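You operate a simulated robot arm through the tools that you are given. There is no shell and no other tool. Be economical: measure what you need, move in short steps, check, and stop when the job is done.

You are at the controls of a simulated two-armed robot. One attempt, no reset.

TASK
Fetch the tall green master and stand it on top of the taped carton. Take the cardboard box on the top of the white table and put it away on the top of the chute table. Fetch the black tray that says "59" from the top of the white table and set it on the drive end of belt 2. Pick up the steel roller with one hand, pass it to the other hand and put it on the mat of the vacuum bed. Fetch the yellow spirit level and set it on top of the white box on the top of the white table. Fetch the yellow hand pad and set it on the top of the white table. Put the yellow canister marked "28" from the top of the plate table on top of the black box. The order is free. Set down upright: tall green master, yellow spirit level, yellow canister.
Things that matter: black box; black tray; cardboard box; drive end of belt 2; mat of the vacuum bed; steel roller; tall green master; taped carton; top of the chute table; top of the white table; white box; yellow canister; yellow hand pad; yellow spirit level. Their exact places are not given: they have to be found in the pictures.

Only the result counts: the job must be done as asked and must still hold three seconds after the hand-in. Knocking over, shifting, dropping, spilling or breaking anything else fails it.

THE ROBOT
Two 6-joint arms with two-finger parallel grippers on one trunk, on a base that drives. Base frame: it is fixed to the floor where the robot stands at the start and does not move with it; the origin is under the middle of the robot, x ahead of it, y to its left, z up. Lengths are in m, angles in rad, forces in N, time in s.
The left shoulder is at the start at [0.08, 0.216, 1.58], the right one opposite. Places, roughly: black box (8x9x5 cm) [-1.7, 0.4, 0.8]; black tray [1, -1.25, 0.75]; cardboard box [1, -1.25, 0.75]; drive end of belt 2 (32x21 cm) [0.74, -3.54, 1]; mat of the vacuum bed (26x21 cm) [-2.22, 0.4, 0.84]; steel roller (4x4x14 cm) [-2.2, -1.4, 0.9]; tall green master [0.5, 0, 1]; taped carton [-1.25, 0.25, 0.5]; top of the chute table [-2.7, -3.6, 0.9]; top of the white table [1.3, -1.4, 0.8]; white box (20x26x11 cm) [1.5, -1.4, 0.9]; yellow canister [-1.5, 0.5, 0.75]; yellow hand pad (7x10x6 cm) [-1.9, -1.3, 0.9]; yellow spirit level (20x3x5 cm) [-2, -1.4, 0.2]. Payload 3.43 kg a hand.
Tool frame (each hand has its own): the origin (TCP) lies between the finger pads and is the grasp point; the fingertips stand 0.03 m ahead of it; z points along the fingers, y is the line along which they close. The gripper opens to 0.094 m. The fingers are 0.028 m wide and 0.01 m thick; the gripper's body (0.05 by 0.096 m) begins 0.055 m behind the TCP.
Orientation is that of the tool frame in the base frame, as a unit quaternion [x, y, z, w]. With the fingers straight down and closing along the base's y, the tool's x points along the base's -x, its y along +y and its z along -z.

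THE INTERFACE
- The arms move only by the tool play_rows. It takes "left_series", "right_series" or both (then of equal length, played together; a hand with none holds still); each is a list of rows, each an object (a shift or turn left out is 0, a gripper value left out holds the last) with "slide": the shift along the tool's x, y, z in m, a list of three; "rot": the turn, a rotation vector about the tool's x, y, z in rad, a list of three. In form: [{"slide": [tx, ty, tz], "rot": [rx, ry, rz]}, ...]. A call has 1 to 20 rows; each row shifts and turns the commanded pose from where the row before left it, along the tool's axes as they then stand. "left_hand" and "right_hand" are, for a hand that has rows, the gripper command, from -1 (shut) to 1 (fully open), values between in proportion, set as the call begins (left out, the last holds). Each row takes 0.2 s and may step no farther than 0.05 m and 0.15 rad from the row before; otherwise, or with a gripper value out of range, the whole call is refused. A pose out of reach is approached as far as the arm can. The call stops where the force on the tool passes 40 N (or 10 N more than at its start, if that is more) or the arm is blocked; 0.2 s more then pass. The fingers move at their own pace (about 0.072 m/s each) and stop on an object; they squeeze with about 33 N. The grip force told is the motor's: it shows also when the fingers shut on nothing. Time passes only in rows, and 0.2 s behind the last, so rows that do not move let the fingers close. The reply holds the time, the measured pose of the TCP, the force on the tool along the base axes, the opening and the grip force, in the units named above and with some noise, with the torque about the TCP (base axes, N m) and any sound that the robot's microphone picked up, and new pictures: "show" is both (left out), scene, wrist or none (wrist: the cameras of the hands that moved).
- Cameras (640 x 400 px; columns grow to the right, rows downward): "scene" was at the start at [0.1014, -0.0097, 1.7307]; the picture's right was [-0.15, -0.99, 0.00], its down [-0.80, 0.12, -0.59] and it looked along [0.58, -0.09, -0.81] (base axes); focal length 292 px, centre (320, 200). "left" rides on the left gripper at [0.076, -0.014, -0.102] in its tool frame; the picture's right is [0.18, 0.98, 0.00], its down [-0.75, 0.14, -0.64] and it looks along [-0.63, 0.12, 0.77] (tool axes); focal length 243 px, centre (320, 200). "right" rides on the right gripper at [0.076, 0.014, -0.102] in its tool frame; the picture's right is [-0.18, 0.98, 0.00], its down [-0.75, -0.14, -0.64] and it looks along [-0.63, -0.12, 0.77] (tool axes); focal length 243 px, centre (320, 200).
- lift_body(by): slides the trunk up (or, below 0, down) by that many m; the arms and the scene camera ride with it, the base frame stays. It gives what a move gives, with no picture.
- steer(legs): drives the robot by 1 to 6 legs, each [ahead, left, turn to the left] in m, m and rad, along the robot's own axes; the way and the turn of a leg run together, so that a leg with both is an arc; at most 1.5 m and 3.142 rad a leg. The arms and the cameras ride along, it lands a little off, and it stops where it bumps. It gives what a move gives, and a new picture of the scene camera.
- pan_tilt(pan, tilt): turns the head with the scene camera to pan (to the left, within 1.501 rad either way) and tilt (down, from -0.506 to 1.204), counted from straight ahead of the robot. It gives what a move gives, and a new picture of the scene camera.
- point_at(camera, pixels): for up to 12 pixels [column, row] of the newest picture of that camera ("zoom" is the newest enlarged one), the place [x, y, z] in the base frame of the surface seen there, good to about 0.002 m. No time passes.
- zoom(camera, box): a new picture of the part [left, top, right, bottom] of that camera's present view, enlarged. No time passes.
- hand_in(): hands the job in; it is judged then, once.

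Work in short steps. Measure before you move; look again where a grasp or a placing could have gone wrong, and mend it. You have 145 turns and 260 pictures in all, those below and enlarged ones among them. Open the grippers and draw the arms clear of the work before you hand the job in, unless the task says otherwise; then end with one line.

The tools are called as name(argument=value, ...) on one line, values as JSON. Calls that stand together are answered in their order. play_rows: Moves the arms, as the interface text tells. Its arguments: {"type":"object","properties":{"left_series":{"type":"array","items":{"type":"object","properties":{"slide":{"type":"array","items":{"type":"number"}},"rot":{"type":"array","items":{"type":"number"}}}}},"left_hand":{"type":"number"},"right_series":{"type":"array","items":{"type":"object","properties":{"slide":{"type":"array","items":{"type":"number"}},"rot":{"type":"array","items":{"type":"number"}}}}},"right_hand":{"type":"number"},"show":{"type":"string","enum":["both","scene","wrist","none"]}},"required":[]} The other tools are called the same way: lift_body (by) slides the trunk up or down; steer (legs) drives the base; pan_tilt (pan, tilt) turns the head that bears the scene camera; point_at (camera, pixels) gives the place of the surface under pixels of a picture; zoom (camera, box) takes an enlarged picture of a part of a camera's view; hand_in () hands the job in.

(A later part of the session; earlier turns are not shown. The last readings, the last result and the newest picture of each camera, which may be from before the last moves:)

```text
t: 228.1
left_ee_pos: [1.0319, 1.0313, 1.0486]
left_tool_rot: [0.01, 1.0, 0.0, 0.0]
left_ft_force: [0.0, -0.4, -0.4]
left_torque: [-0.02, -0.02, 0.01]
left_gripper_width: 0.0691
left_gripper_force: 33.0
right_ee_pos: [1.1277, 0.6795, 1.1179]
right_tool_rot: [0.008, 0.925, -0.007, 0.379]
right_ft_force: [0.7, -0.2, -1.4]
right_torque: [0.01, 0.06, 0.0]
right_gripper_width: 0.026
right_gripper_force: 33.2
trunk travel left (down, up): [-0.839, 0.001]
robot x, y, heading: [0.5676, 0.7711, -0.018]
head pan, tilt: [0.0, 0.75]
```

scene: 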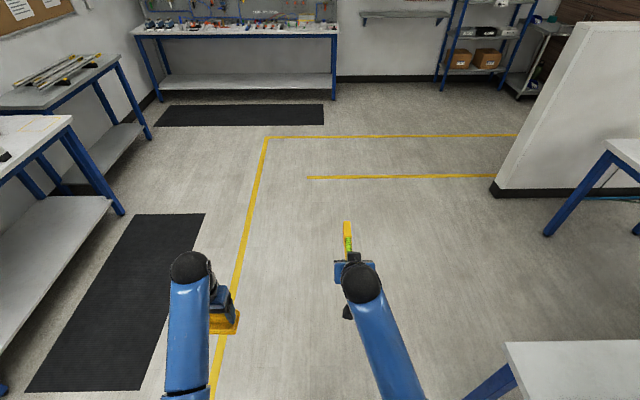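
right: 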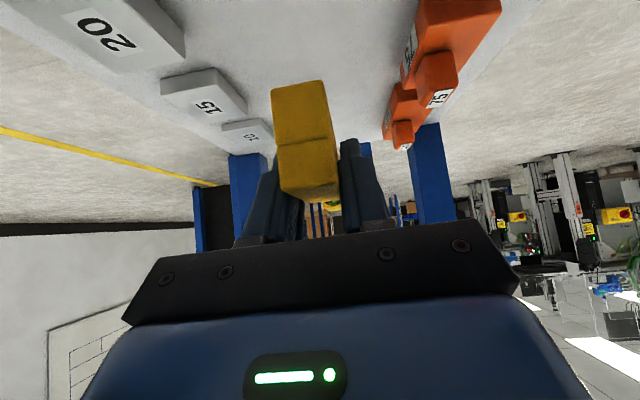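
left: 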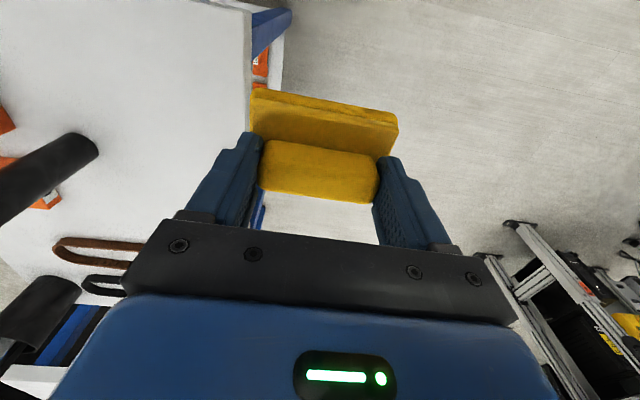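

I measure the partition corner and table legs.

point_at(camera="scene", pixels=[[495, 192], [612, 145], [548, 232], [512, 345], [590, 192], [590, 25]])

```text
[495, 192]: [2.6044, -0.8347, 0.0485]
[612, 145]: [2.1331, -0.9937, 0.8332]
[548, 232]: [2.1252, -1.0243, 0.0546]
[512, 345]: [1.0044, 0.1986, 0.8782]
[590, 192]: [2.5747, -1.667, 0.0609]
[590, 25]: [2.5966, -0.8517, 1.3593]
```

Clear. I continue to x≈1.52, turn to face -y and approach.

steer(legs=[[0.95, 0, 0], [0, 0, -1.553], [1.25, 0, 0]])

```text
t: 242.7
left_ee_pos: [1.7802, -0.9667, 1.0488]
left_tool_rot: [0.712, 0.702, -0.001, 0.001]
left_ft_force: [0.3, -0.9, -0.4]
left_torque: [0.01, 0.0, 0.02]
left_gripper_width: 0.0689
left_gripper_force: 33.2
right_ee_pos: [1.4299, -1.0644, 1.1175]
right_tool_rot: [0.658, 0.65, -0.273, 0.264]
right_ft_force: [0.2, -0.4, -1.4]
right_torque: [0.06, 0.04, 0.01]
right_gripper_width: 0.0257
right_gripper_force: 32.7
trunk travel left (down, up): [-0.839, 0.001]
robot x, y, heading: [1.5171, -0.5034, -1.585]
head pan, tilt: [0.0, 0.75]
```

scene: 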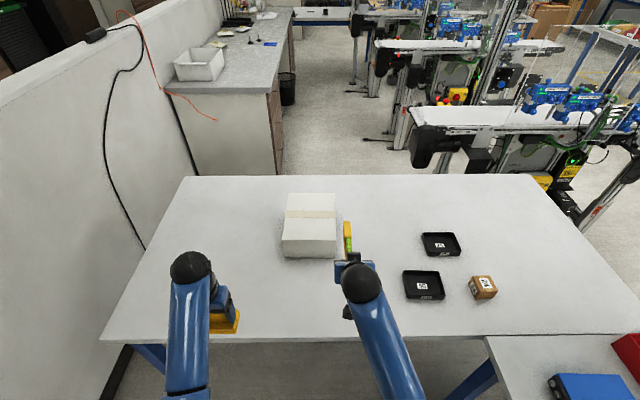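

I lower the trunk 0.1 m and bring the pad over a free spot near (1.78,-1.13).

lift_body(by=-0.1)

play_rows(left_series=[{"slide": [-0.0425, 0, 0]}, {"slide": [-0.0425, 0, 0]}, {"slide": [-0.0425, 0, 0]}, {"slide": [-0.0425, 0, 0]}, {"slide": [0, 0, 0.025]}, {"slide": [0, 0, 0.018]}, {"slide": [0, 0, 0.005]}, {}], show="wrist")

```text
t: 244.1
left_ee_pos: [1.7808, -0.9688, 0.9492]
left_tool_rot: [0.712, 0.702, 0.0, 0.001]
left_ft_force: [-0.7, 0.5, -1.6]
left_torque: [0.02, 0.02, -0.01]
left_gripper_width: 0.0691
left_gripper_force: 32.3
right_ee_pos: [1.4288, -1.0655, 1.0168]
right_tool_rot: [0.658, 0.651, -0.273, 0.264]
right_ft_force: [-0.2, 0.2, -1.3]
right_torque: [0.08, 0.0, -0.02]
right_gripper_width: 0.0257
right_gripper_force: 32.7
trunk travel left (down, up): [-0.739, 0.101]
robot x, y, heading: [1.5199, -0.5016, -1.581]
head pan, tilt: [0.0, 0.75]
```

```text
t: 245.9
left_ee_pos: [1.7779, -1.1378, 0.9001]
left_tool_rot: [0.712, 0.702, 0.0, 0.0]
left_ft_force: [-1.2, -0.8, -0.6]
left_torque: [-0.03, 0.01, 0.03]
left_gripper_width: 0.0691
left_gripper_force: 32.7
right_ee_pos: [1.429, -1.0652, 1.0164]
right_tool_rot: [0.658, 0.65, -0.273, 0.264]
right_ft_force: [-0.9, 0.4, -2.1]
right_torque: [0.12, 0.0, 0.01]
right_gripper_width: 0.0255
right_gripper_force: 33.1
trunk travel left (down, up): [-0.739, 0.101]
robot x, y, heading: [1.5173, -0.5056, -1.582]
head pan, tilt: [0.0, 0.75]
```

left: 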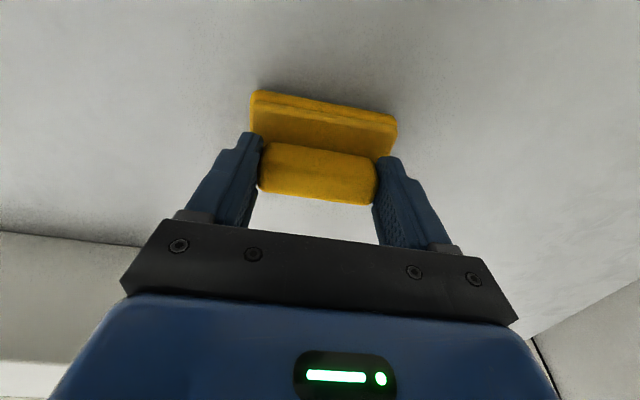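

I lower a few more millimetres to contact, then open and rise.

play_rows(left_series=[{"slide": [0, 0, 0.003]}, {"slide": [0, 0, 0.002]}, {}], show="none")

play_rows(left_series=[{}, {}, {}, {"slide": [0, 0, -0.03]}, {"slide": [0, 0, -0.03]}, {}], left_hand=1, show="wrist")

```text
t: 246.7
left_ee_pos: [1.778, -1.1381, 0.8966]
left_tool_rot: [0.712, 0.702, 0.0, 0.002]
left_ft_force: [0.7, 0.4, 5.0]
left_torque: [0.19, 0.17, 0.0]
left_gripper_width: 0.0692
left_gripper_force: 33.2
right_ee_pos: [1.4284, -1.0652, 1.0161]
right_tool_rot: [0.658, 0.65, -0.273, 0.264]
right_ft_force: [-0.3, 0.2, -1.8]
right_torque: [0.11, 0.0, -0.01]
right_gripper_width: 0.0255
right_gripper_force: 32.9
trunk travel left (down, up): [-0.739, 0.101]
robot x, y, heading: [1.5186, -0.5041, -1.582]
head pan, tilt: [0.0, 0.75]
```

```text
t: 248.1
left_ee_pos: [1.7781, -1.1373, 0.9572]
left_tool_rot: [0.712, 0.702, 0.0, 0.0]
left_ft_force: [0.5, 0.0, 0.8]
left_torque: [-0.01, 0.0, 0.01]
left_gripper_width: 0.094
left_gripper_force: 0.2
right_ee_pos: [1.4292, -1.0653, 1.0165]
right_tool_rot: [0.658, 0.651, -0.272, 0.264]
right_ft_force: [-0.4, 0.6, -2.3]
right_torque: [0.1, 0.02, -0.01]
right_gripper_width: 0.0257
right_gripper_force: 32.9
trunk travel left (down, up): [-0.739, 0.101]
robot x, y, heading: [1.5206, -0.506, -1.585]
head pan, tilt: [0.0, 0.75]
```

left: 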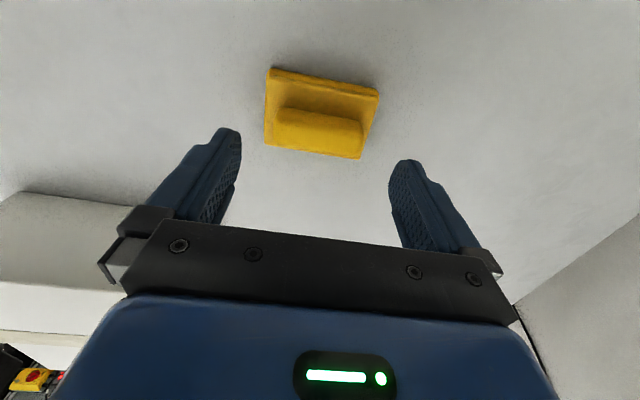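

Pad placed. I retract the left hand off the table, then measure the white box.

play_rows(left_series=[{"slide": [0.045, 0, -0.02]}, {"slide": [0.045, 0, 0]}, {"slide": [0.045, 0, 0]}, {"slide": [0.045, 0, 0]}, {"slide": [0.045, 0, 0]}, {}], show="scene")

point_at(camera="scene", pixels=[[285, 236], [335, 237], [288, 197], [333, 196], [310, 215], [348, 235], [346, 222], [439, 243], [422, 284], [484, 286]])

zoom(camera="scene", box=[270, 170, 510, 320])

```text
t: 249.5
left_ee_pos: [1.7833, -0.9234, 0.9419]
left_tool_rot: [0.713, 0.702, -0.001, 0.001]
left_ft_force: [0.1, 0.4, -1.4]
left_torque: [0.01, 0.03, 0.01]
left_gripper_width: 0.094
left_gripper_force: 0.1
left hand out of reach, approached as far as the arm can: row 3, 4, 5
right_ee_pos: [1.4269, -1.0665, 1.0175]
right_tool_rot: [0.658, 0.65, -0.273, 0.264]
right_ft_force: [-0.4, -0.2, -1.5]
right_torque: [0.09, 0.01, -0.02]
right_gripper_width: 0.0259
right_gripper_force: 33.1
trunk travel left (down, up): [-0.739, 0.101]
robot x, y, heading: [1.5163, -0.5057, -1.582]
head pan, tilt: [0.0, 0.75]
```

scene: 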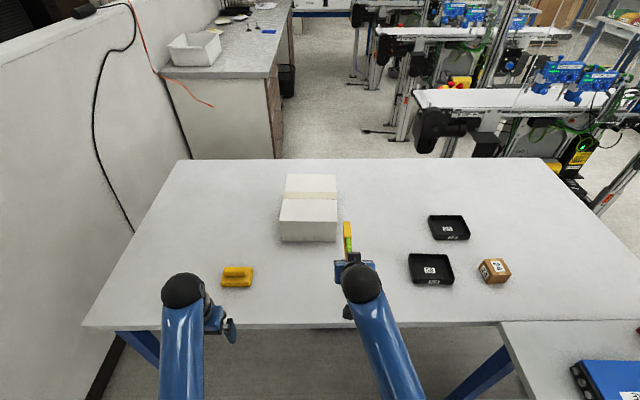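

```text
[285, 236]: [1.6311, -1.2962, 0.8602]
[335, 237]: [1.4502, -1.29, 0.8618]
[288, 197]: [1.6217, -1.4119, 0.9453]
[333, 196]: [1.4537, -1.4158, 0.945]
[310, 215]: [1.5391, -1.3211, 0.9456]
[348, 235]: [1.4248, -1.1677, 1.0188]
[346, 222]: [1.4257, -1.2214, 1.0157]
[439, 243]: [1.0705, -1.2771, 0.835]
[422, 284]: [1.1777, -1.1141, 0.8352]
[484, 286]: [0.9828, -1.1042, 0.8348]
```

```text
2.67 times, centred on (390, 245) of scene
```

zoom: 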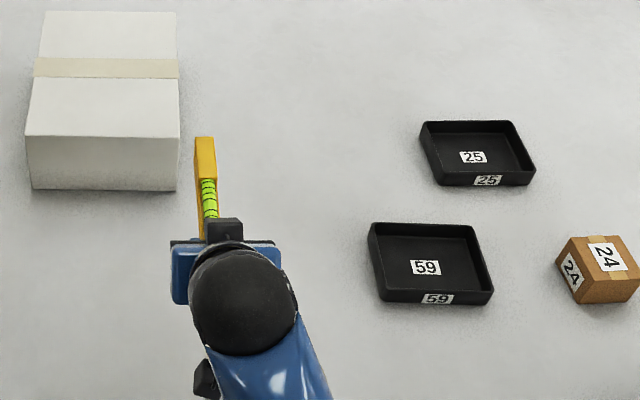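

Box top spans x 1.44–1.635, y -1.29..-1.55. Level droops ~3°. I drive 0.1 m ahead, correct pitch, and move over the box.

steer(legs=[[0.1, 0, 0.012]])

play_rows(right_series=[{"rot": [0, -0.05, 0], "slide": [-0.014, 0, -0.014]}, {"slide": [0, 0.04, 0]}, {"slide": [0, 0.04, 0]}, {"slide": [0, 0.03, 0]}, {"slide": [-0.025, 0, 0.025]}, {"slide": [-0.025, 0, 0.025]}, {"slide": [-0.025, 0, 0.025]}, {"slide": [-0.022, 0, 0.022]}, {}], show="scene")

```text
t: 250.6
left_ee_pos: [1.7865, -1.0132, 0.9444]
left_tool_rot: [0.708, 0.706, -0.002, 0.003]
left_ft_force: [-0.6, 0.8, 0.3]
left_torque: [-0.03, 0.0, 0.02]
left_gripper_width: 0.0941
left_gripper_force: 0.1
right_ee_pos: [1.4336, -1.1614, 1.0202]
right_tool_rot: [0.654, 0.653, -0.273, 0.267]
right_ft_force: [-0.7, 1.1, -2.3]
right_torque: [0.08, 0.03, 0.03]
right_gripper_width: 0.0255
right_gripper_force: 33.0
trunk travel left (down, up): [-0.739, 0.101]
robot x, y, heading: [1.5167, -0.6016, -1.573]
head pan, tilt: [0.0, 0.75]
```

scene: 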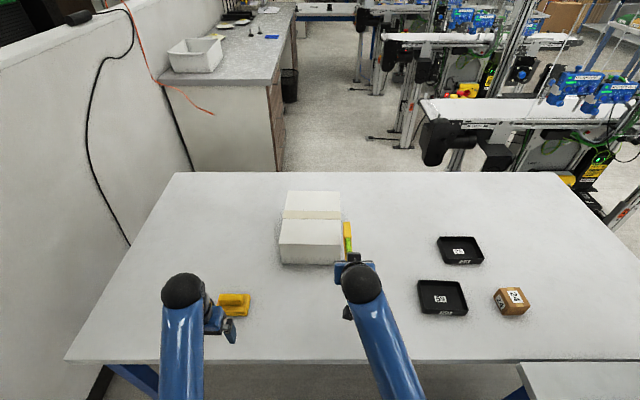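

```text
t: 252.6
left_ee_pos: [1.7881, -1.0183, 0.9424]
left_tool_rot: [0.709, 0.706, -0.001, 0.001]
left_ft_force: [-0.4, 0.0, 0.4]
left_torque: [-0.03, 0.0, 0.01]
left_gripper_width: 0.094
left_gripper_force: 0.1
right_ee_pos: [1.5443, -1.3008, 1.0385]
right_tool_rot: [0.647, 0.648, -0.288, 0.282]
right_ft_force: [-0.4, 0.4, -1.6]
right_torque: [0.1, 0.02, 0.02]
right_gripper_width: 0.0256
right_gripper_force: 32.6
trunk travel left (down, up): [-0.739, 0.101]
robot x, y, heading: [1.5164, -0.5993, -1.571]
head pan, tilt: [0.0, 0.75]
```

scene: 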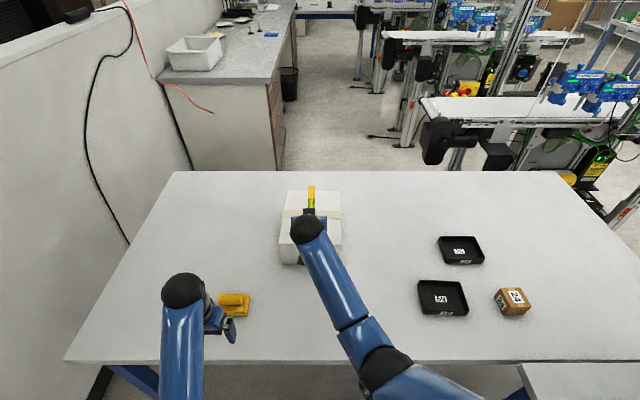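

I check level tilt and then lower.

zoom(camera="scene", box=[260, 170, 380, 280])

point_at(camera="scene", pixels=[[311, 187], [311, 192], [311, 196], [311, 204], [308, 188]])

play_rows(right_series=[{"slide": [-0.018, 0, 0.02]}, {"slide": [0.012, -0.004, 0.012]}, {}], show="wrist")

```text
3.64 times, centred on (320, 225) of scene
```

zoom: 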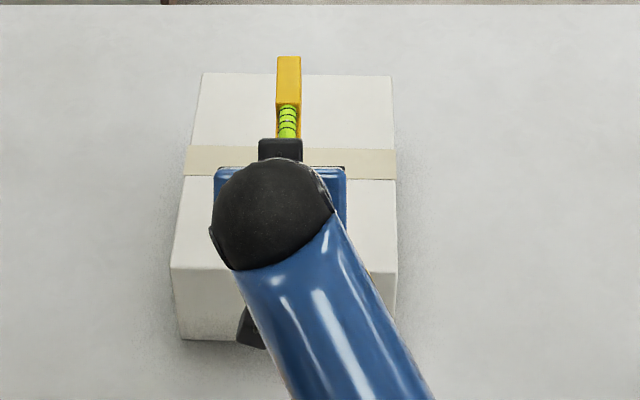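

```text
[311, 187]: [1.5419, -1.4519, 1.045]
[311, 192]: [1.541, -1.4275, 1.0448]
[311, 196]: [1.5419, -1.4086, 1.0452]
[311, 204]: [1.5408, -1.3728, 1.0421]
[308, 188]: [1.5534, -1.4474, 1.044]
```

```text
t: 253.4
left_ee_pos: [1.7867, -1.0164, 0.9434]
left_tool_rot: [0.709, 0.706, 0.0, 0.002]
left_ft_force: [-0.3, -0.4, 0.2]
left_torque: [0.0, 0.01, 0.0]
left_gripper_width: 0.0941
left_gripper_force: 0.1
right_ee_pos: [1.5394, -1.327, 1.0237]
right_tool_rot: [0.647, 0.647, -0.288, 0.283]
right_ft_force: [-0.4, 0.1, -1.6]
right_torque: [0.08, 0.03, 0.01]
right_gripper_width: 0.0257
right_gripper_force: 33.3
trunk travel left (down, up): [-0.739, 0.101]
robot x, y, heading: [1.5128, -0.6059, -1.569]
head pan, tilt: [0.0, 0.75]
```

right: 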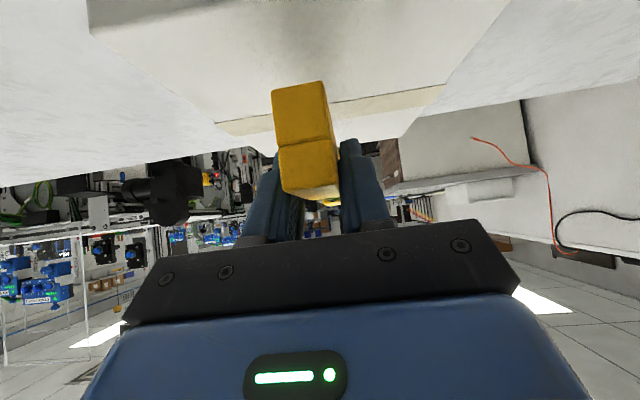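

Now horizontal. I lower 3.6 cm, then finely to contact.

play_rows(right_series=[{"slide": [0.0148, 0, 0.0135]}, {"slide": [0.0118, 0, 0.0108]}, {}], show="none")

play_rows(right_series=[{"slide": [0.0022, 0, 0.002]}, {}], show="none")

play_rows(right_series=[{"slide": [0.0015, 0, 0.0013]}, {}], show="wrist")

```text
t: 254.2
left_ee_pos: [1.7879, -1.0183, 0.9428]
left_tool_rot: [0.709, 0.705, 0.0, 0.002]
left_ft_force: [-0.2, -0.4, 0.3]
left_torque: [-0.01, -0.03, -0.01]
left_gripper_width: 0.0939
left_gripper_force: 0.0
right_ee_pos: [1.5401, -1.3291, 0.9854]
right_tool_rot: [0.647, 0.648, -0.288, 0.281]
right_ft_force: [-0.8, -1.0, -0.9]
right_torque: [0.11, 0.01, 0.02]
right_gripper_width: 0.0259
right_gripper_force: 33.3
trunk travel left (down, up): [-0.739, 0.101]
robot x, y, heading: [1.5139, -0.605, -1.569]
head pan, tilt: [0.0, 0.75]
```

```text
t: 254.8
left_ee_pos: [1.788, -1.0184, 0.9429]
left_tool_rot: [0.708, 0.706, -0.001, 0.002]
left_ft_force: [-0.7, -0.2, 1.1]
left_torque: [-0.05, 0.01, 0.03]
left_gripper_width: 0.094
left_gripper_force: 0.1
right_ee_pos: [1.5395, -1.3308, 0.9833]
right_tool_rot: [0.647, 0.647, -0.288, 0.282]
right_ft_force: [-0.4, 0.3, -0.1]
right_torque: [0.09, -0.03, 0.02]
right_gripper_width: 0.0255
right_gripper_force: 32.8
trunk travel left (down, up): [-0.739, 0.101]
robot x, y, heading: [1.5192, -0.6037, -1.567]
head pan, tilt: [0.0, 0.75]
```

```text
t: 255.4
left_ee_pos: [1.7871, -1.0166, 0.9423]
left_tool_rot: [0.708, 0.706, -0.001, 0.002]
left_ft_force: [-0.5, 0.5, 0.8]
left_torque: [0.0, 0.01, -0.02]
left_gripper_width: 0.0939
left_gripper_force: 0.1
right_ee_pos: [1.5381, -1.3307, 0.984]
right_tool_rot: [0.647, 0.647, -0.288, 0.283]
right_ft_force: [-1.2, -2.0, 3.2]
right_torque: [0.17, -0.04, 0.02]
right_gripper_width: 0.0253
right_gripper_force: 33.0
trunk travel left (down, up): [-0.739, 0.101]
robot x, y, heading: [1.5195, -0.6009, -1.577]
head pan, tilt: [0.0, 0.75]
```

right: 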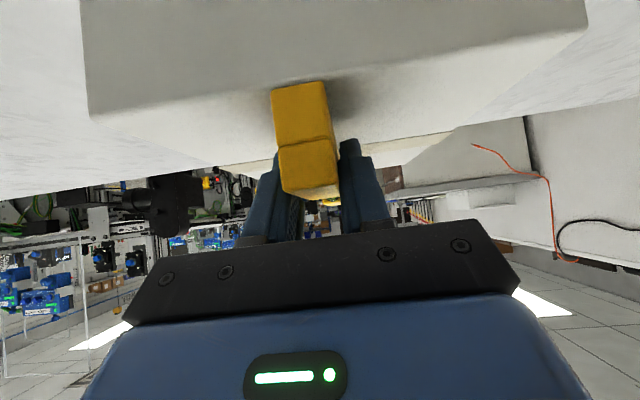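

Contact. I open and withdraw along the tool axis.

play_rows(right_series=[{}, {}, {}, {"slide": [0, 0, -0.03]}, {"slide": [0, 0, -0.04]}, {"slide": [0, 0, -0.04]}, {"slide": [0, 0, -0.04]}, {}], right_hand=0.6, show="scene")

zoom(camera="scene", box=[260, 170, 540, 330])

```text
t: 257.2
left_ee_pos: [1.7869, -1.0171, 0.9427]
left_tool_rot: [0.708, 0.706, -0.001, 0.002]
left_ft_force: [0.5, 0.4, 1.0]
left_torque: [-0.01, 0.0, 0.01]
left_gripper_width: 0.0939
left_gripper_force: 0.1
right_ee_pos: [1.5419, -1.2192, 1.085]
right_tool_rot: [0.647, 0.648, -0.286, 0.282]
right_ft_force: [0.4, 0.9, 1.2]
right_torque: [0.03, 0.0, 0.0]
right_gripper_width: 0.075
right_gripper_force: 0.0
trunk travel left (down, up): [-0.739, 0.101]
robot x, y, heading: [1.5156, -0.602, -1.574]
head pan, tilt: [0.0, 0.75]
```

scene: 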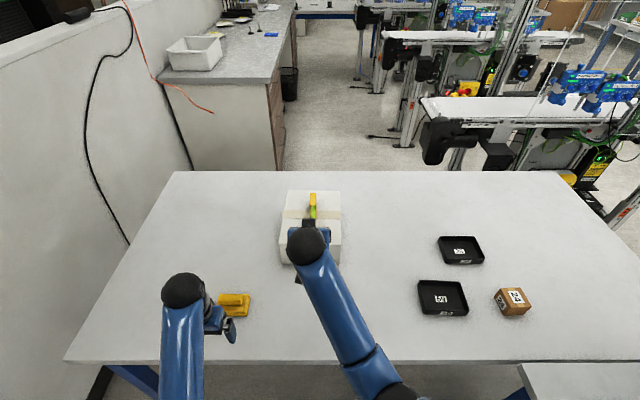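

```text
2.29 times, centred on (400, 250) of scene
```

zoom: 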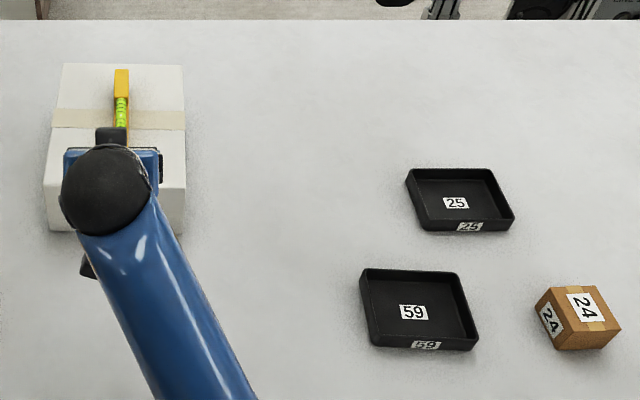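

Level is set on the white box. Next: box 24 with the right hand. I raise the trunk, back off, rotate right by 0.37 rad and pitch the right hand straight down.

lift_body(by=0.1)

steer(legs=[[-0.1, 0, 0], [0, -0.08, -0.37]])

play_rows(right_series=[{"rot": [0, 0.1385, 0]}, {"rot": [0, 0.1385, 0]}, {"rot": [0, 0.1385, 0]}, {"rot": [0, 0.1385, 0]}, {"rot": [0, 0.1385, 0]}, {"rot": [0, 0.1385, 0]}, {}], right_hand=1, show="scene")

```text
t: 258.6
left_ee_pos: [1.7878, -1.0181, 1.0418]
left_tool_rot: [0.708, 0.706, -0.001, 0.002]
left_ft_force: [1.2, 0.1, 0.1]
left_torque: [0.01, 0.0, 0.0]
left_gripper_width: 0.0941
left_gripper_force: 0.0
right_ee_pos: [1.5414, -1.2195, 1.1855]
right_tool_rot: [0.647, 0.647, -0.288, 0.282]
right_ft_force: [0.0, -0.2, 0.4]
right_torque: [0.02, -0.01, -0.01]
right_gripper_width: 0.0752
right_gripper_force: 0.1
trunk travel left (down, up): [-0.839, 0.001]
robot x, y, heading: [1.5153, -0.6021, -1.575]
head pan, tilt: [0.0, 0.75]
```

```text
t: 260.8
left_ee_pos: [1.5447, -0.9732, 1.0415]
left_tool_rot: [0.826, 0.564, -0.002, 0.002]
left_ft_force: [0.8, -0.1, -0.4]
left_torque: [-0.02, 0.05, 0.0]
left_gripper_width: 0.0941
left_gripper_force: 0.0
right_ee_pos: [1.2433, -1.0739, 1.1858]
right_tool_rot: [0.754, 0.518, -0.335, 0.224]
right_ft_force: [0.5, -0.1, 0.2]
right_torque: [-0.02, 0.03, -0.03]
right_gripper_width: 0.0754
right_gripper_force: 0.0
trunk travel left (down, up): [-0.839, 0.001]
robot x, y, heading: [1.439, -0.4891, -1.942]
head pan, tilt: [0.0, 0.75]
```

scene: 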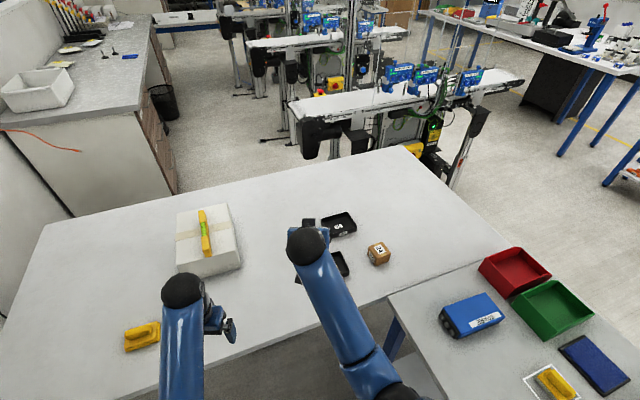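

```text
t: 262.4
left_ee_pos: [1.5422, -0.9734, 1.0417]
left_tool_rot: [0.826, 0.564, -0.001, 0.001]
left_ft_force: [0.3, 0.4, 0.1]
left_torque: [0.01, -0.03, -0.02]
left_gripper_width: 0.094
left_gripper_force: 0.0
right_ee_pos: [1.2404, -1.0774, 1.1815]
right_tool_rot: [0.826, 0.564, 0.0, -0.004]
right_ft_force: [-0.8, 0.2, -0.2]
right_torque: [0.01, -0.01, -0.01]
right_gripper_width: 0.0939
right_gripper_force: 0.1
right hand out of reach, approached as far as the arm can: row 6
trunk travel left (down, up): [-0.839, 0.001]
robot x, y, heading: [1.4389, -0.488, -1.945]
head pan, tilt: [0.0, 0.75]
```

scene: 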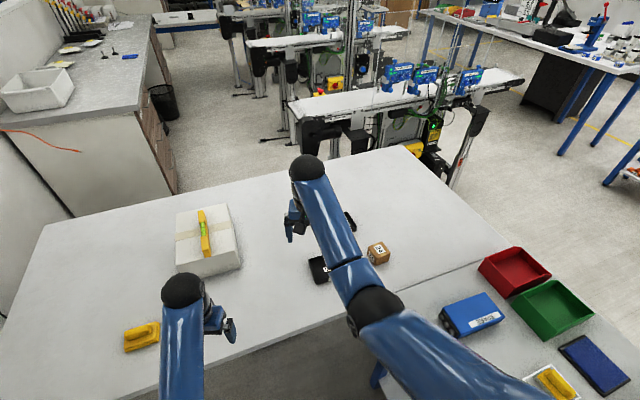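

I measure box 24 and tray 59 closely.

zoom(camera="scene", box=[300, 200, 420, 300])

point_at(camera="scene", pixels=[[380, 246], [371, 247], [381, 252], [388, 248], [379, 242], [372, 258], [382, 266], [320, 270], [309, 262], [316, 284]])

zoom(camera="right", box=[0, 0, 640, 400])

```text
4.00 times, centred on (360, 250) of scene
```

zoom: 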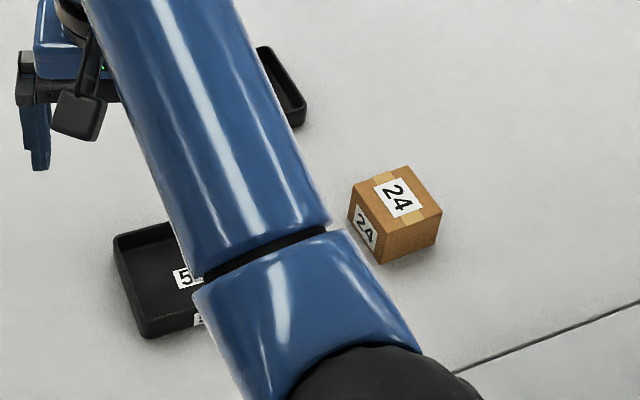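

```text
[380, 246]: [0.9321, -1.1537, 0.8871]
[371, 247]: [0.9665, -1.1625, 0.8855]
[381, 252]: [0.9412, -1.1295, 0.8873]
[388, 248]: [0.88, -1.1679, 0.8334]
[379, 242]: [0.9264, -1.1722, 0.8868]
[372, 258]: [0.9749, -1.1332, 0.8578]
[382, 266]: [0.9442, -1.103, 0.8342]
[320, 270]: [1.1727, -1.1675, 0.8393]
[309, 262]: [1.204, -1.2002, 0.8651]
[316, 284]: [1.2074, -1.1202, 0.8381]
```

```text
1.00 times, centred on (320, 200) of right (not enlarged: the box is as wide or as high as the picture)
```

zoom: 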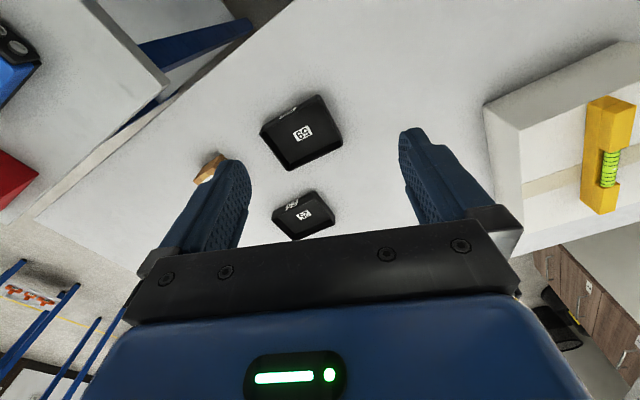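

I get the box's top corners.

point_at(camera="scene", pixels=[[369.5, 248], [380.5, 243], [388.5, 252], [376.5, 256.5], [378.5, 249.5]])

```text
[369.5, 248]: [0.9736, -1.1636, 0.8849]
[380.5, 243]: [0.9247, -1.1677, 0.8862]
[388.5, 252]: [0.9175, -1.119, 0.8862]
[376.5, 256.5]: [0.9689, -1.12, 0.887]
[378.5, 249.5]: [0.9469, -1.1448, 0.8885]
```

Box 24 centre (0.946,-1.143), nearly axis-aligned, top 0.887. I drive 0.12 m ahead along the heading and lower the trunk.

steer(legs=[[0.12, 0, 0]])

lift_body(by=-0.14)

```text
t: 263.7
left_ee_pos: [1.5009, -1.0779, 1.0444]
left_tool_rot: [0.826, 0.564, -0.003, 0.003]
left_ft_force: [0.1, 0.8, -0.1]
left_torque: [0.01, 0.01, 0.0]
left_gripper_width: 0.0941
left_gripper_force: 0.1
right_ee_pos: [1.1998, -1.1806, 1.1853]
right_tool_rot: [0.826, 0.564, -0.003, -0.002]
right_ft_force: [-0.5, -0.3, 0.5]
right_torque: [-0.08, 0.01, 0.0]
right_gripper_width: 0.0942
right_gripper_force: 0.1
trunk travel left (down, up): [-0.839, 0.001]
robot x, y, heading: [1.3958, -0.5964, -1.945]
head pan, tilt: [0.0, 0.75]
```

scene: 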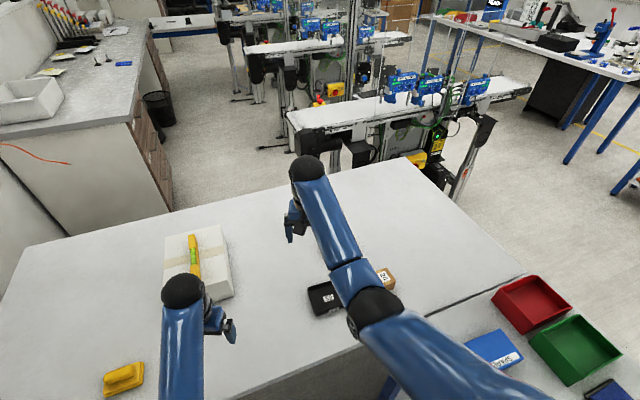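

```text
t: 265.3
left_ee_pos: [1.4987, -1.0834, 0.9008]
left_tool_rot: [0.826, 0.564, 0.0, 0.001]
left_ft_force: [0.3, -0.4, 0.5]
left_torque: [0.01, -0.01, 0.0]
left_gripper_width: 0.094
left_gripper_force: 0.1
right_ee_pos: [1.1975, -1.188, 1.042]
right_tool_rot: [0.826, 0.564, 0.0, -0.003]
right_ft_force: [-0.8, -0.1, 0.2]
right_torque: [-0.01, 0.0, -0.02]
right_gripper_width: 0.094
right_gripper_force: 0.1
trunk travel left (down, up): [-0.699, 0.141]
robot x, y, heading: [1.3971, -0.6, -1.943]
head pan, tilt: [0.0, 0.75]
```

I yaw the right hand 0.44 rad to match the box and move over it.

play_rows(right_series=[{"rot": [0, 0, -0.147]}, {"rot": [0, 0, -0.147]}, {"rot": [0, 0, -0.147]}, {"slide": [0.0103, -0.0413, 0.008]}, {"slide": [0.0103, -0.0413, 0.008]}, {"slide": [0.0103, -0.0413, 0.008]}, {"slide": [0.0103, -0.0413, 0.008]}, {"slide": [0.0103, -0.0413, 0.008]}, {"slide": [0.0103, -0.0413, 0.008]}, {}], show="wrist")

```text
t: 267.5
left_ee_pos: [1.4993, -1.0827, 0.9029]
left_tool_rot: [0.826, 0.563, -0.002, 0.001]
left_ft_force: [-0.5, 0.4, 0.7]
left_torque: [0.01, 0.01, 0.01]
left_gripper_width: 0.0939
left_gripper_force: 0.1
right_ee_pos: [0.944, -1.1411, 0.9945]
right_tool_rot: [0.682, 0.731, -0.001, -0.003]
right_ft_force: [0.7, -0.1, -0.2]
right_torque: [-0.01, 0.01, -0.01]
right_gripper_width: 0.094
right_gripper_force: 0.2
trunk travel left (down, up): [-0.699, 0.141]
robot x, y, heading: [1.3965, -0.5999, -1.949]
head pan, tilt: [0.0, 0.75]
```

right: 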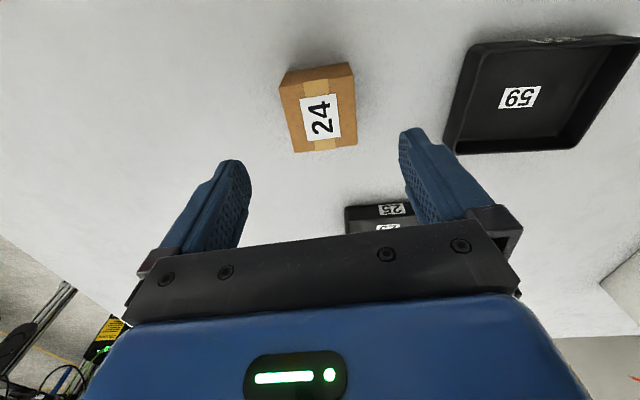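

Box centred at (320,110). I descend to z 0.872 and close.

play_rows(right_series=[{"slide": [0, 0, 0.045]}, {"slide": [0, 0, 0.045]}, {"slide": [0, 0, 0.032]}, {}], show="wrist")

play_rows(right_series=[{}, {}, {}, {}], right_hand=-1, show="none")

```text
t: 268.5
left_ee_pos: [1.4986, -1.0831, 0.9021]
left_tool_rot: [0.826, 0.564, -0.001, 0.002]
left_ft_force: [0.6, 1.0, -0.1]
left_torque: [0.02, 0.02, 0.03]
left_gripper_width: 0.094
left_gripper_force: 0.0
right_ee_pos: [0.9428, -1.1433, 0.8726]
right_tool_rot: [0.682, 0.732, 0.0, -0.004]
right_ft_force: [-0.5, -0.6, -0.3]
right_torque: [0.0, 0.0, 0.03]
right_gripper_width: 0.0939
right_gripper_force: 0.1
trunk travel left (down, up): [-0.699, 0.141]
robot x, y, heading: [1.3967, -0.5981, -1.943]
head pan, tilt: [0.0, 0.75]
```

right: 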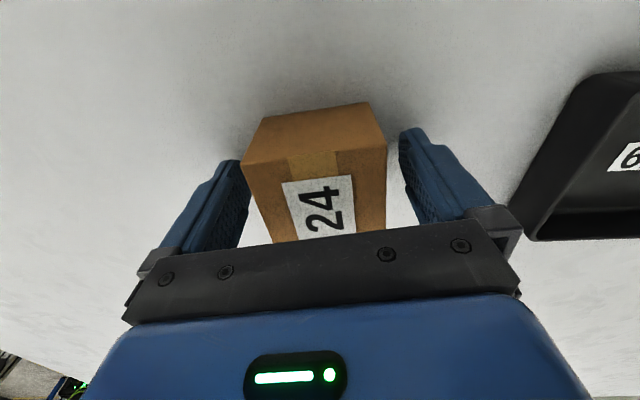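

```text
t: 269.5
left_ee_pos: [1.4995, -1.0824, 0.9017]
left_tool_rot: [0.825, 0.565, -0.001, 0.001]
left_ft_force: [-0.7, -0.6, 0.0]
left_torque: [-0.01, -0.04, 0.01]
left_gripper_width: 0.0942
left_gripper_force: 0.0
right_ee_pos: [0.9426, -1.1436, 0.872]
right_tool_rot: [0.682, 0.731, 0.001, -0.004]
right_ft_force: [-0.6, 0.0, -0.6]
right_torque: [-0.07, 0.0, -0.01]
right_gripper_width: 0.066
right_gripper_force: 33.4
trunk travel left (down, up): [-0.699, 0.141]
robot x, y, heading: [1.3985, -0.5966, -1.944]
head pan, tilt: [0.0, 0.75]
```

Box gripped (66 mm). I lift, raise the trunk, and pull the right hand closer.

play_rows(right_series=[{"slide": [0, 0, -0.04]}, {"slide": [0, 0, -0.04]}, {"slide": [0, 0, -0.03]}, {}], show="wrist")

lift_body(by=0.13)

play_rows(right_series=[{"slide": [0.036, 0.014, 0.012]}, {"slide": [0.036, 0.014, 0.012]}, {"slide": [0.036, 0.014, 0.012]}, {"slide": [0.036, 0.014, 0.012]}, {}], show="scene")

```text
t: 270.5
left_ee_pos: [1.4988, -1.0825, 0.9025]
left_tool_rot: [0.826, 0.564, 0.0, 0.001]
left_ft_force: [0.1, -0.6, -0.7]
left_torque: [0.04, 0.01, 0.01]
left_gripper_width: 0.0942
left_gripper_force: 0.2
right_ee_pos: [0.9435, -1.1423, 0.9821]
right_tool_rot: [0.682, 0.731, -0.001, -0.003]
right_ft_force: [0.2, 0.3, -1.2]
right_torque: [0.02, 0.0, 0.02]
right_gripper_width: 0.0664
right_gripper_force: 32.6
trunk travel left (down, up): [-0.699, 0.141]
robot x, y, heading: [1.395, -0.5969, -1.939]
head pan, tilt: [0.0, 0.75]
```

right: 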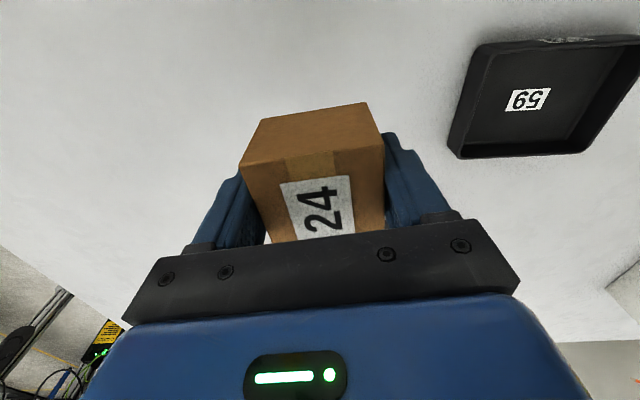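

```text
t: 272.1
left_ee_pos: [1.4986, -1.0829, 1.0319]
left_tool_rot: [0.826, 0.564, 0.0, 0.001]
left_ft_force: [0.7, -0.6, -0.1]
left_torque: [-0.02, -0.02, 0.02]
left_gripper_width: 0.094
left_gripper_force: 0.1
right_ee_pos: [0.9434, -1.1423, 1.1135]
right_tool_rot: [0.682, 0.731, 0.0, -0.003]
right_ft_force: [-0.5, -0.5, -1.3]
right_torque: [0.05, 0.01, 0.06]
right_gripper_width: 0.0659
right_gripper_force: 33.1
trunk travel left (down, up): [-0.829, 0.011]
robot x, y, heading: [1.3941, -0.5995, -1.943]
head pan, tilt: [0.0, 0.75]
```

```text
t: 273.3
left_ee_pos: [1.4996, -1.0819, 1.0333]
left_tool_rot: [0.826, 0.564, -0.001, 0.002]
left_ft_force: [0.5, 0.6, 0.0]
left_torque: [0.0, 0.01, -0.01]
left_gripper_width: 0.0942
left_gripper_force: 0.0
right_ee_pos: [0.9848, -0.9967, 1.0567]
right_tool_rot: [0.682, 0.731, -0.002, -0.004]
right_ft_force: [-0.5, 0.5, -0.9]
right_torque: [0.01, 0.0, 0.02]
right_gripper_width: 0.0658
right_gripper_force: 33.2
right hand out of reach, approached as far as the arm can: row 4
trunk travel left (down, up): [-0.829, 0.011]
robot x, y, heading: [1.3984, -0.5969, -1.945]
head pan, tilt: [0.0, 0.75]
```

scene: 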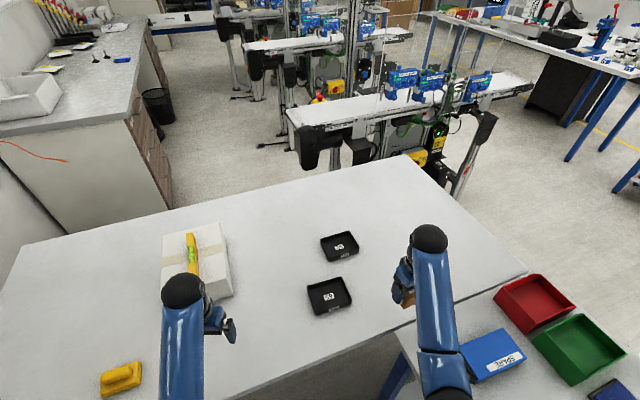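

Both trays are in clear view; the "59" is at (329,295). I measure its rim corners.

zoom(camera="scene", box=[290, 220, 380, 330])

point_at(camera="scene", pixels=[[308, 286], [344, 278], [352, 302], [316, 314], [328, 296], [309, 290], [334, 308], [326, 282]])

```text
3.64 times, centred on (335, 275) of scene
```

zoom: 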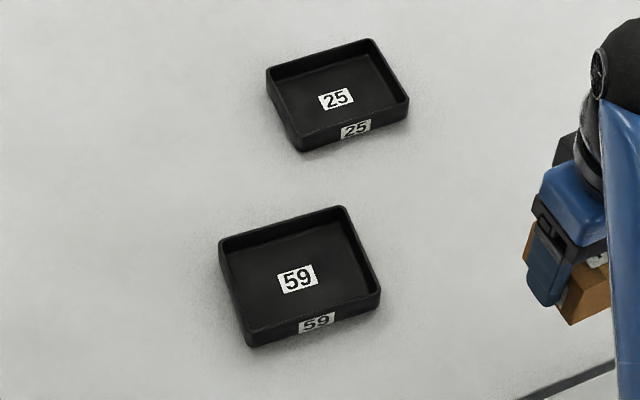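

```text
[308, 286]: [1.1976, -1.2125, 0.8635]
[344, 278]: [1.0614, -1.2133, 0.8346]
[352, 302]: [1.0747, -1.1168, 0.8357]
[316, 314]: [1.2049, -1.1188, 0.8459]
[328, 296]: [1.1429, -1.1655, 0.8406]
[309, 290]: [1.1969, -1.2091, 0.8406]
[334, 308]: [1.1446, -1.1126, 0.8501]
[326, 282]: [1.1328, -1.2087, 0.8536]
```

Tray is ~12×10 cm, rim z 0.865: too wide to span, so I'll pinch its +x wall. I measure that rim precisely.

point_at(camera="scene", pixels=[[308, 287], [310, 293], [312, 300], [314, 306], [316, 311], [307.6, 288], [311, 304]])

zoom(camera="scene", box=[300, 270, 360, 320])

```text
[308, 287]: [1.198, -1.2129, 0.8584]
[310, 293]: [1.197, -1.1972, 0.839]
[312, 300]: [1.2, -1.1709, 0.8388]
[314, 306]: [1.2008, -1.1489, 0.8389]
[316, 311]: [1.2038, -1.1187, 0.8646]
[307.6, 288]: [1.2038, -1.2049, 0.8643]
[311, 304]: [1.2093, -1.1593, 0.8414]
```

```text
8.00 times, centred on (330, 295) of scene
```

zoom: 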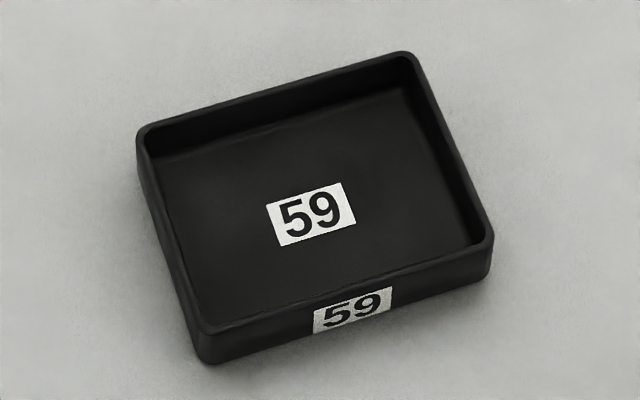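

The +x wall runs along y at x≈1.2035, y -1.21..-1.115. I lower the trunk 0.08, yaw the left hand and move above the wall centre.

lift_body(by=-0.08)

play_rows(left_series=[{"rot": [0, 0, -0.1245]}, {"rot": [0, 0, -0.1245]}, {"rot": [0, 0, -0.1245]}, {"slide": [-0.0116, -0.0421, 0]}, {"slide": [-0.0116, -0.0421, 0]}, {"slide": [-0.0116, -0.0421, 0]}, {"slide": [-0.0116, -0.0421, 0]}, {"slide": [-0.0116, -0.0421, 0]}, {"slide": [-0.0116, -0.0421, 0]}, {"slide": [-0.0116, -0.0421, 0]}, {}], left_hand=0.4, show="wrist")

```text
t: 274.5
left_ee_pos: [1.4993, -1.0834, 0.953]
left_tool_rot: [0.826, 0.563, -0.001, 0.001]
left_ft_force: [-1.3, -0.1, 0.0]
left_torque: [-0.01, 0.01, 0.03]
left_gripper_width: 0.094
left_gripper_force: 0.0
right_ee_pos: [0.9858, -0.9973, 0.977]
right_tool_rot: [0.682, 0.731, -0.002, -0.003]
right_ft_force: [-0.2, 0.4, -0.9]
right_torque: [0.01, 0.02, -0.02]
right_gripper_width: 0.0659
right_gripper_force: 32.6
trunk travel left (down, up): [-0.749, 0.091]
robot x, y, heading: [1.3985, -0.6005, -1.94]
head pan, tilt: [0.0, 0.75]
```

```text
t: 276.9
left_ee_pos: [1.2016, -1.1682, 0.955]
left_tool_rot: [0.707, 0.707, -0.001, 0.001]
left_ft_force: [0.3, 0.2, 0.0]
left_torque: [0.01, 0.0, 0.0]
left_gripper_width: 0.0657
left_gripper_force: 0.1
right_ee_pos: [0.9852, -0.9984, 0.9771]
right_tool_rot: [0.682, 0.732, -0.002, -0.004]
right_ft_force: [0.0, 0.1, -0.3]
right_torque: [-0.01, 0.02, -0.05]
right_gripper_width: 0.0657
right_gripper_force: 33.0
trunk travel left (down, up): [-0.749, 0.091]
robot x, y, heading: [1.3984, -0.5983, -1.947]
head pan, tilt: [0.0, 0.75]
```

left: 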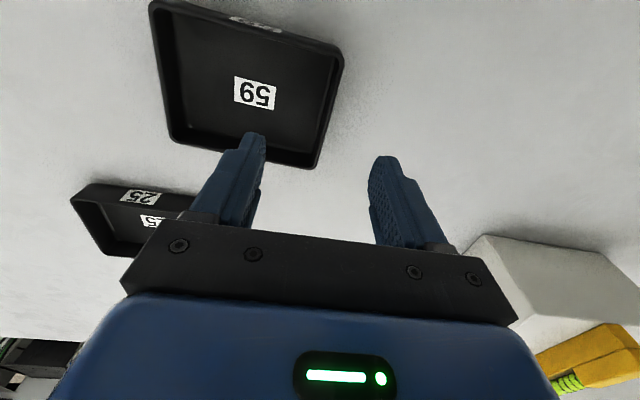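

Wall rim passes near (327,110) in the wrist view; I verify.

point_at(camera="left", pixels=[[334, 80], [336, 80], [327, 115], [330, 115], [320, 145], [323, 145]])

```text
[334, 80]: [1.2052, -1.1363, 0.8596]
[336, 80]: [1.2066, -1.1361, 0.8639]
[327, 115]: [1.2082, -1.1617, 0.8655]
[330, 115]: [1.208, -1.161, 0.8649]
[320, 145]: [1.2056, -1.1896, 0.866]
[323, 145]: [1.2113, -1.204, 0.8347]
```

Wall at x≈1.2065. I shift 5 mm and descend to z 0.878, then close.

play_rows(left_series=[{"slide": [0.004, 0.005, 0.03]}, {"slide": [0, 0, 0.03]}, {"slide": [0, 0, 0.017]}, {}], show="none")

play_rows(left_series=[{}, {}, {}, {}, {}], left_hand=-1, show="wrist")

```text
t: 277.9
left_ee_pos: [1.2069, -1.1616, 0.876]
left_tool_rot: [0.707, 0.707, -0.001, 0.001]
left_ft_force: [-0.4, 0.3, -0.2]
left_torque: [0.0, 0.02, 0.01]
left_gripper_width: 0.0659
left_gripper_force: 0.0
right_ee_pos: [0.9844, -0.9984, 0.9772]
right_tool_rot: [0.683, 0.731, -0.001, -0.003]
right_ft_force: [0.1, 1.0, -0.8]
right_torque: [0.0, 0.01, 0.03]
right_gripper_width: 0.0658
right_gripper_force: 32.6
trunk travel left (down, up): [-0.749, 0.091]
robot x, y, heading: [1.3928, -0.5967, -1.945]
head pan, tilt: [0.0, 0.75]
```

```text
t: 279.1
left_ee_pos: [1.2065, -1.1625, 0.8761]
left_tool_rot: [0.708, 0.707, -0.002, 0.001]
left_ft_force: [0.4, -0.5, 1.0]
left_torque: [-0.03, 0.01, 0.01]
left_gripper_width: 0.003
left_gripper_force: 32.7
right_ee_pos: [0.9845, -0.9979, 0.9776]
right_tool_rot: [0.682, 0.731, -0.001, -0.003]
right_ft_force: [-1.0, -0.3, -1.5]
right_torque: [-0.01, 0.02, -0.01]
right_gripper_width: 0.0657
right_gripper_force: 33.3
trunk travel left (down, up): [-0.749, 0.091]
robot x, y, heading: [1.397, -0.6002, -1.942]
head pan, tilt: [0.0, 0.75]
```

left: 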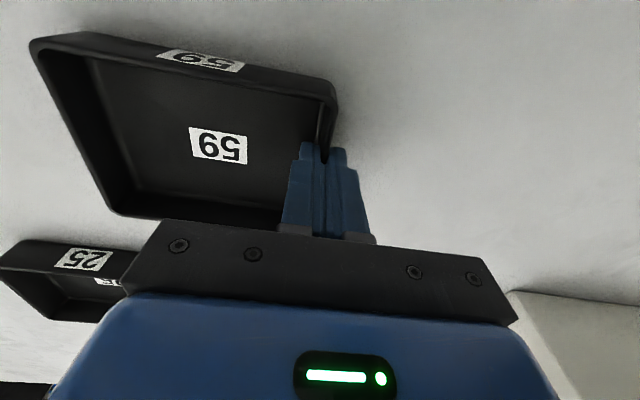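

Wall pinched. I lift and check for tilt.

play_rows(left_series=[{"slide": [0, 0, -0.02]}, {"slide": [0, 0, -0.04]}, {"slide": [0, 0, -0.04]}, {}])

```text
t: 280.1
left_ee_pos: [1.2106, -1.1621, 0.9756]
left_tool_rot: [0.707, 0.707, 0.0, 0.001]
left_ft_force: [0.0, 0.7, -1.1]
left_torque: [-0.01, -0.03, 0.0]
left_gripper_width: 0.003
left_gripper_force: 33.1
right_ee_pos: [0.9842, -0.9987, 0.9766]
right_tool_rot: [0.682, 0.732, -0.001, -0.003]
right_ft_force: [-0.4, -0.2, -0.7]
right_torque: [-0.01, -0.02, 0.01]
right_gripper_width: 0.0655
right_gripper_force: 32.8
trunk travel left (down, up): [-0.749, 0.091]
robot x, y, heading: [1.3941, -0.5981, -1.944]
head pan, tilt: [0.0, 0.75]
```

scene: 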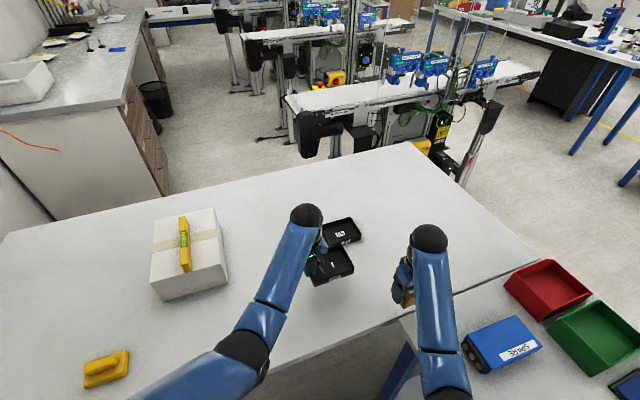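
left: 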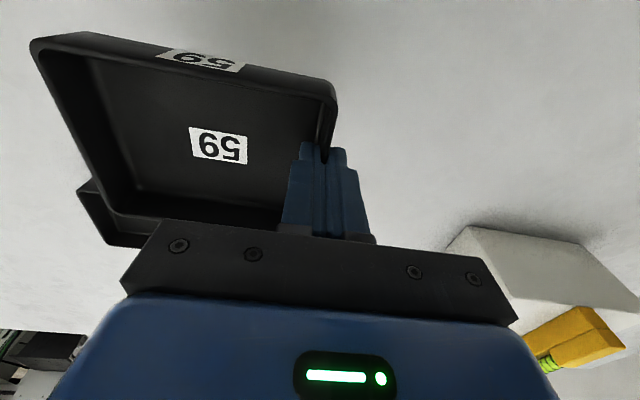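

Tray is held level. Now I measure the belts to plan the route.

point_at(camera="scene", pixels=[[310, 98], [500, 72], [270, 38], [400, 28], [305, 10], [330, 155], [455, 180], [150, 110], [285, 105], [245, 38], [405, 82], [190, 150]])

zoom(camera="scene", box=[180, 0, 560, 200])

```text
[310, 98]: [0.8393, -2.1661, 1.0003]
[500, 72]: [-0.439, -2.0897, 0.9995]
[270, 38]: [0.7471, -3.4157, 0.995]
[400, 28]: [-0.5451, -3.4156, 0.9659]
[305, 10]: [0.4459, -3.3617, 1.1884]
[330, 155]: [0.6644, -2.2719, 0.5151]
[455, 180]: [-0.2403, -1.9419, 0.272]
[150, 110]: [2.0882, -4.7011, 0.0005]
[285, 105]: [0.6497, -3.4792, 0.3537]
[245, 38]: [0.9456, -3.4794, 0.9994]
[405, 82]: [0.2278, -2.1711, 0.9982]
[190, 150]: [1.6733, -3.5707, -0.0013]
```

```text
1.68 times, centred on (370, 100) of scene
```

zoom: 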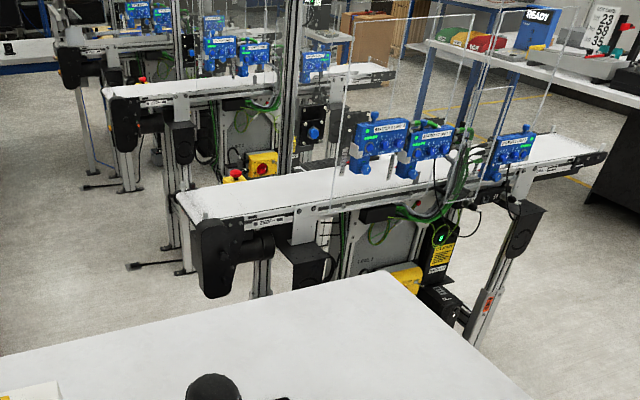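

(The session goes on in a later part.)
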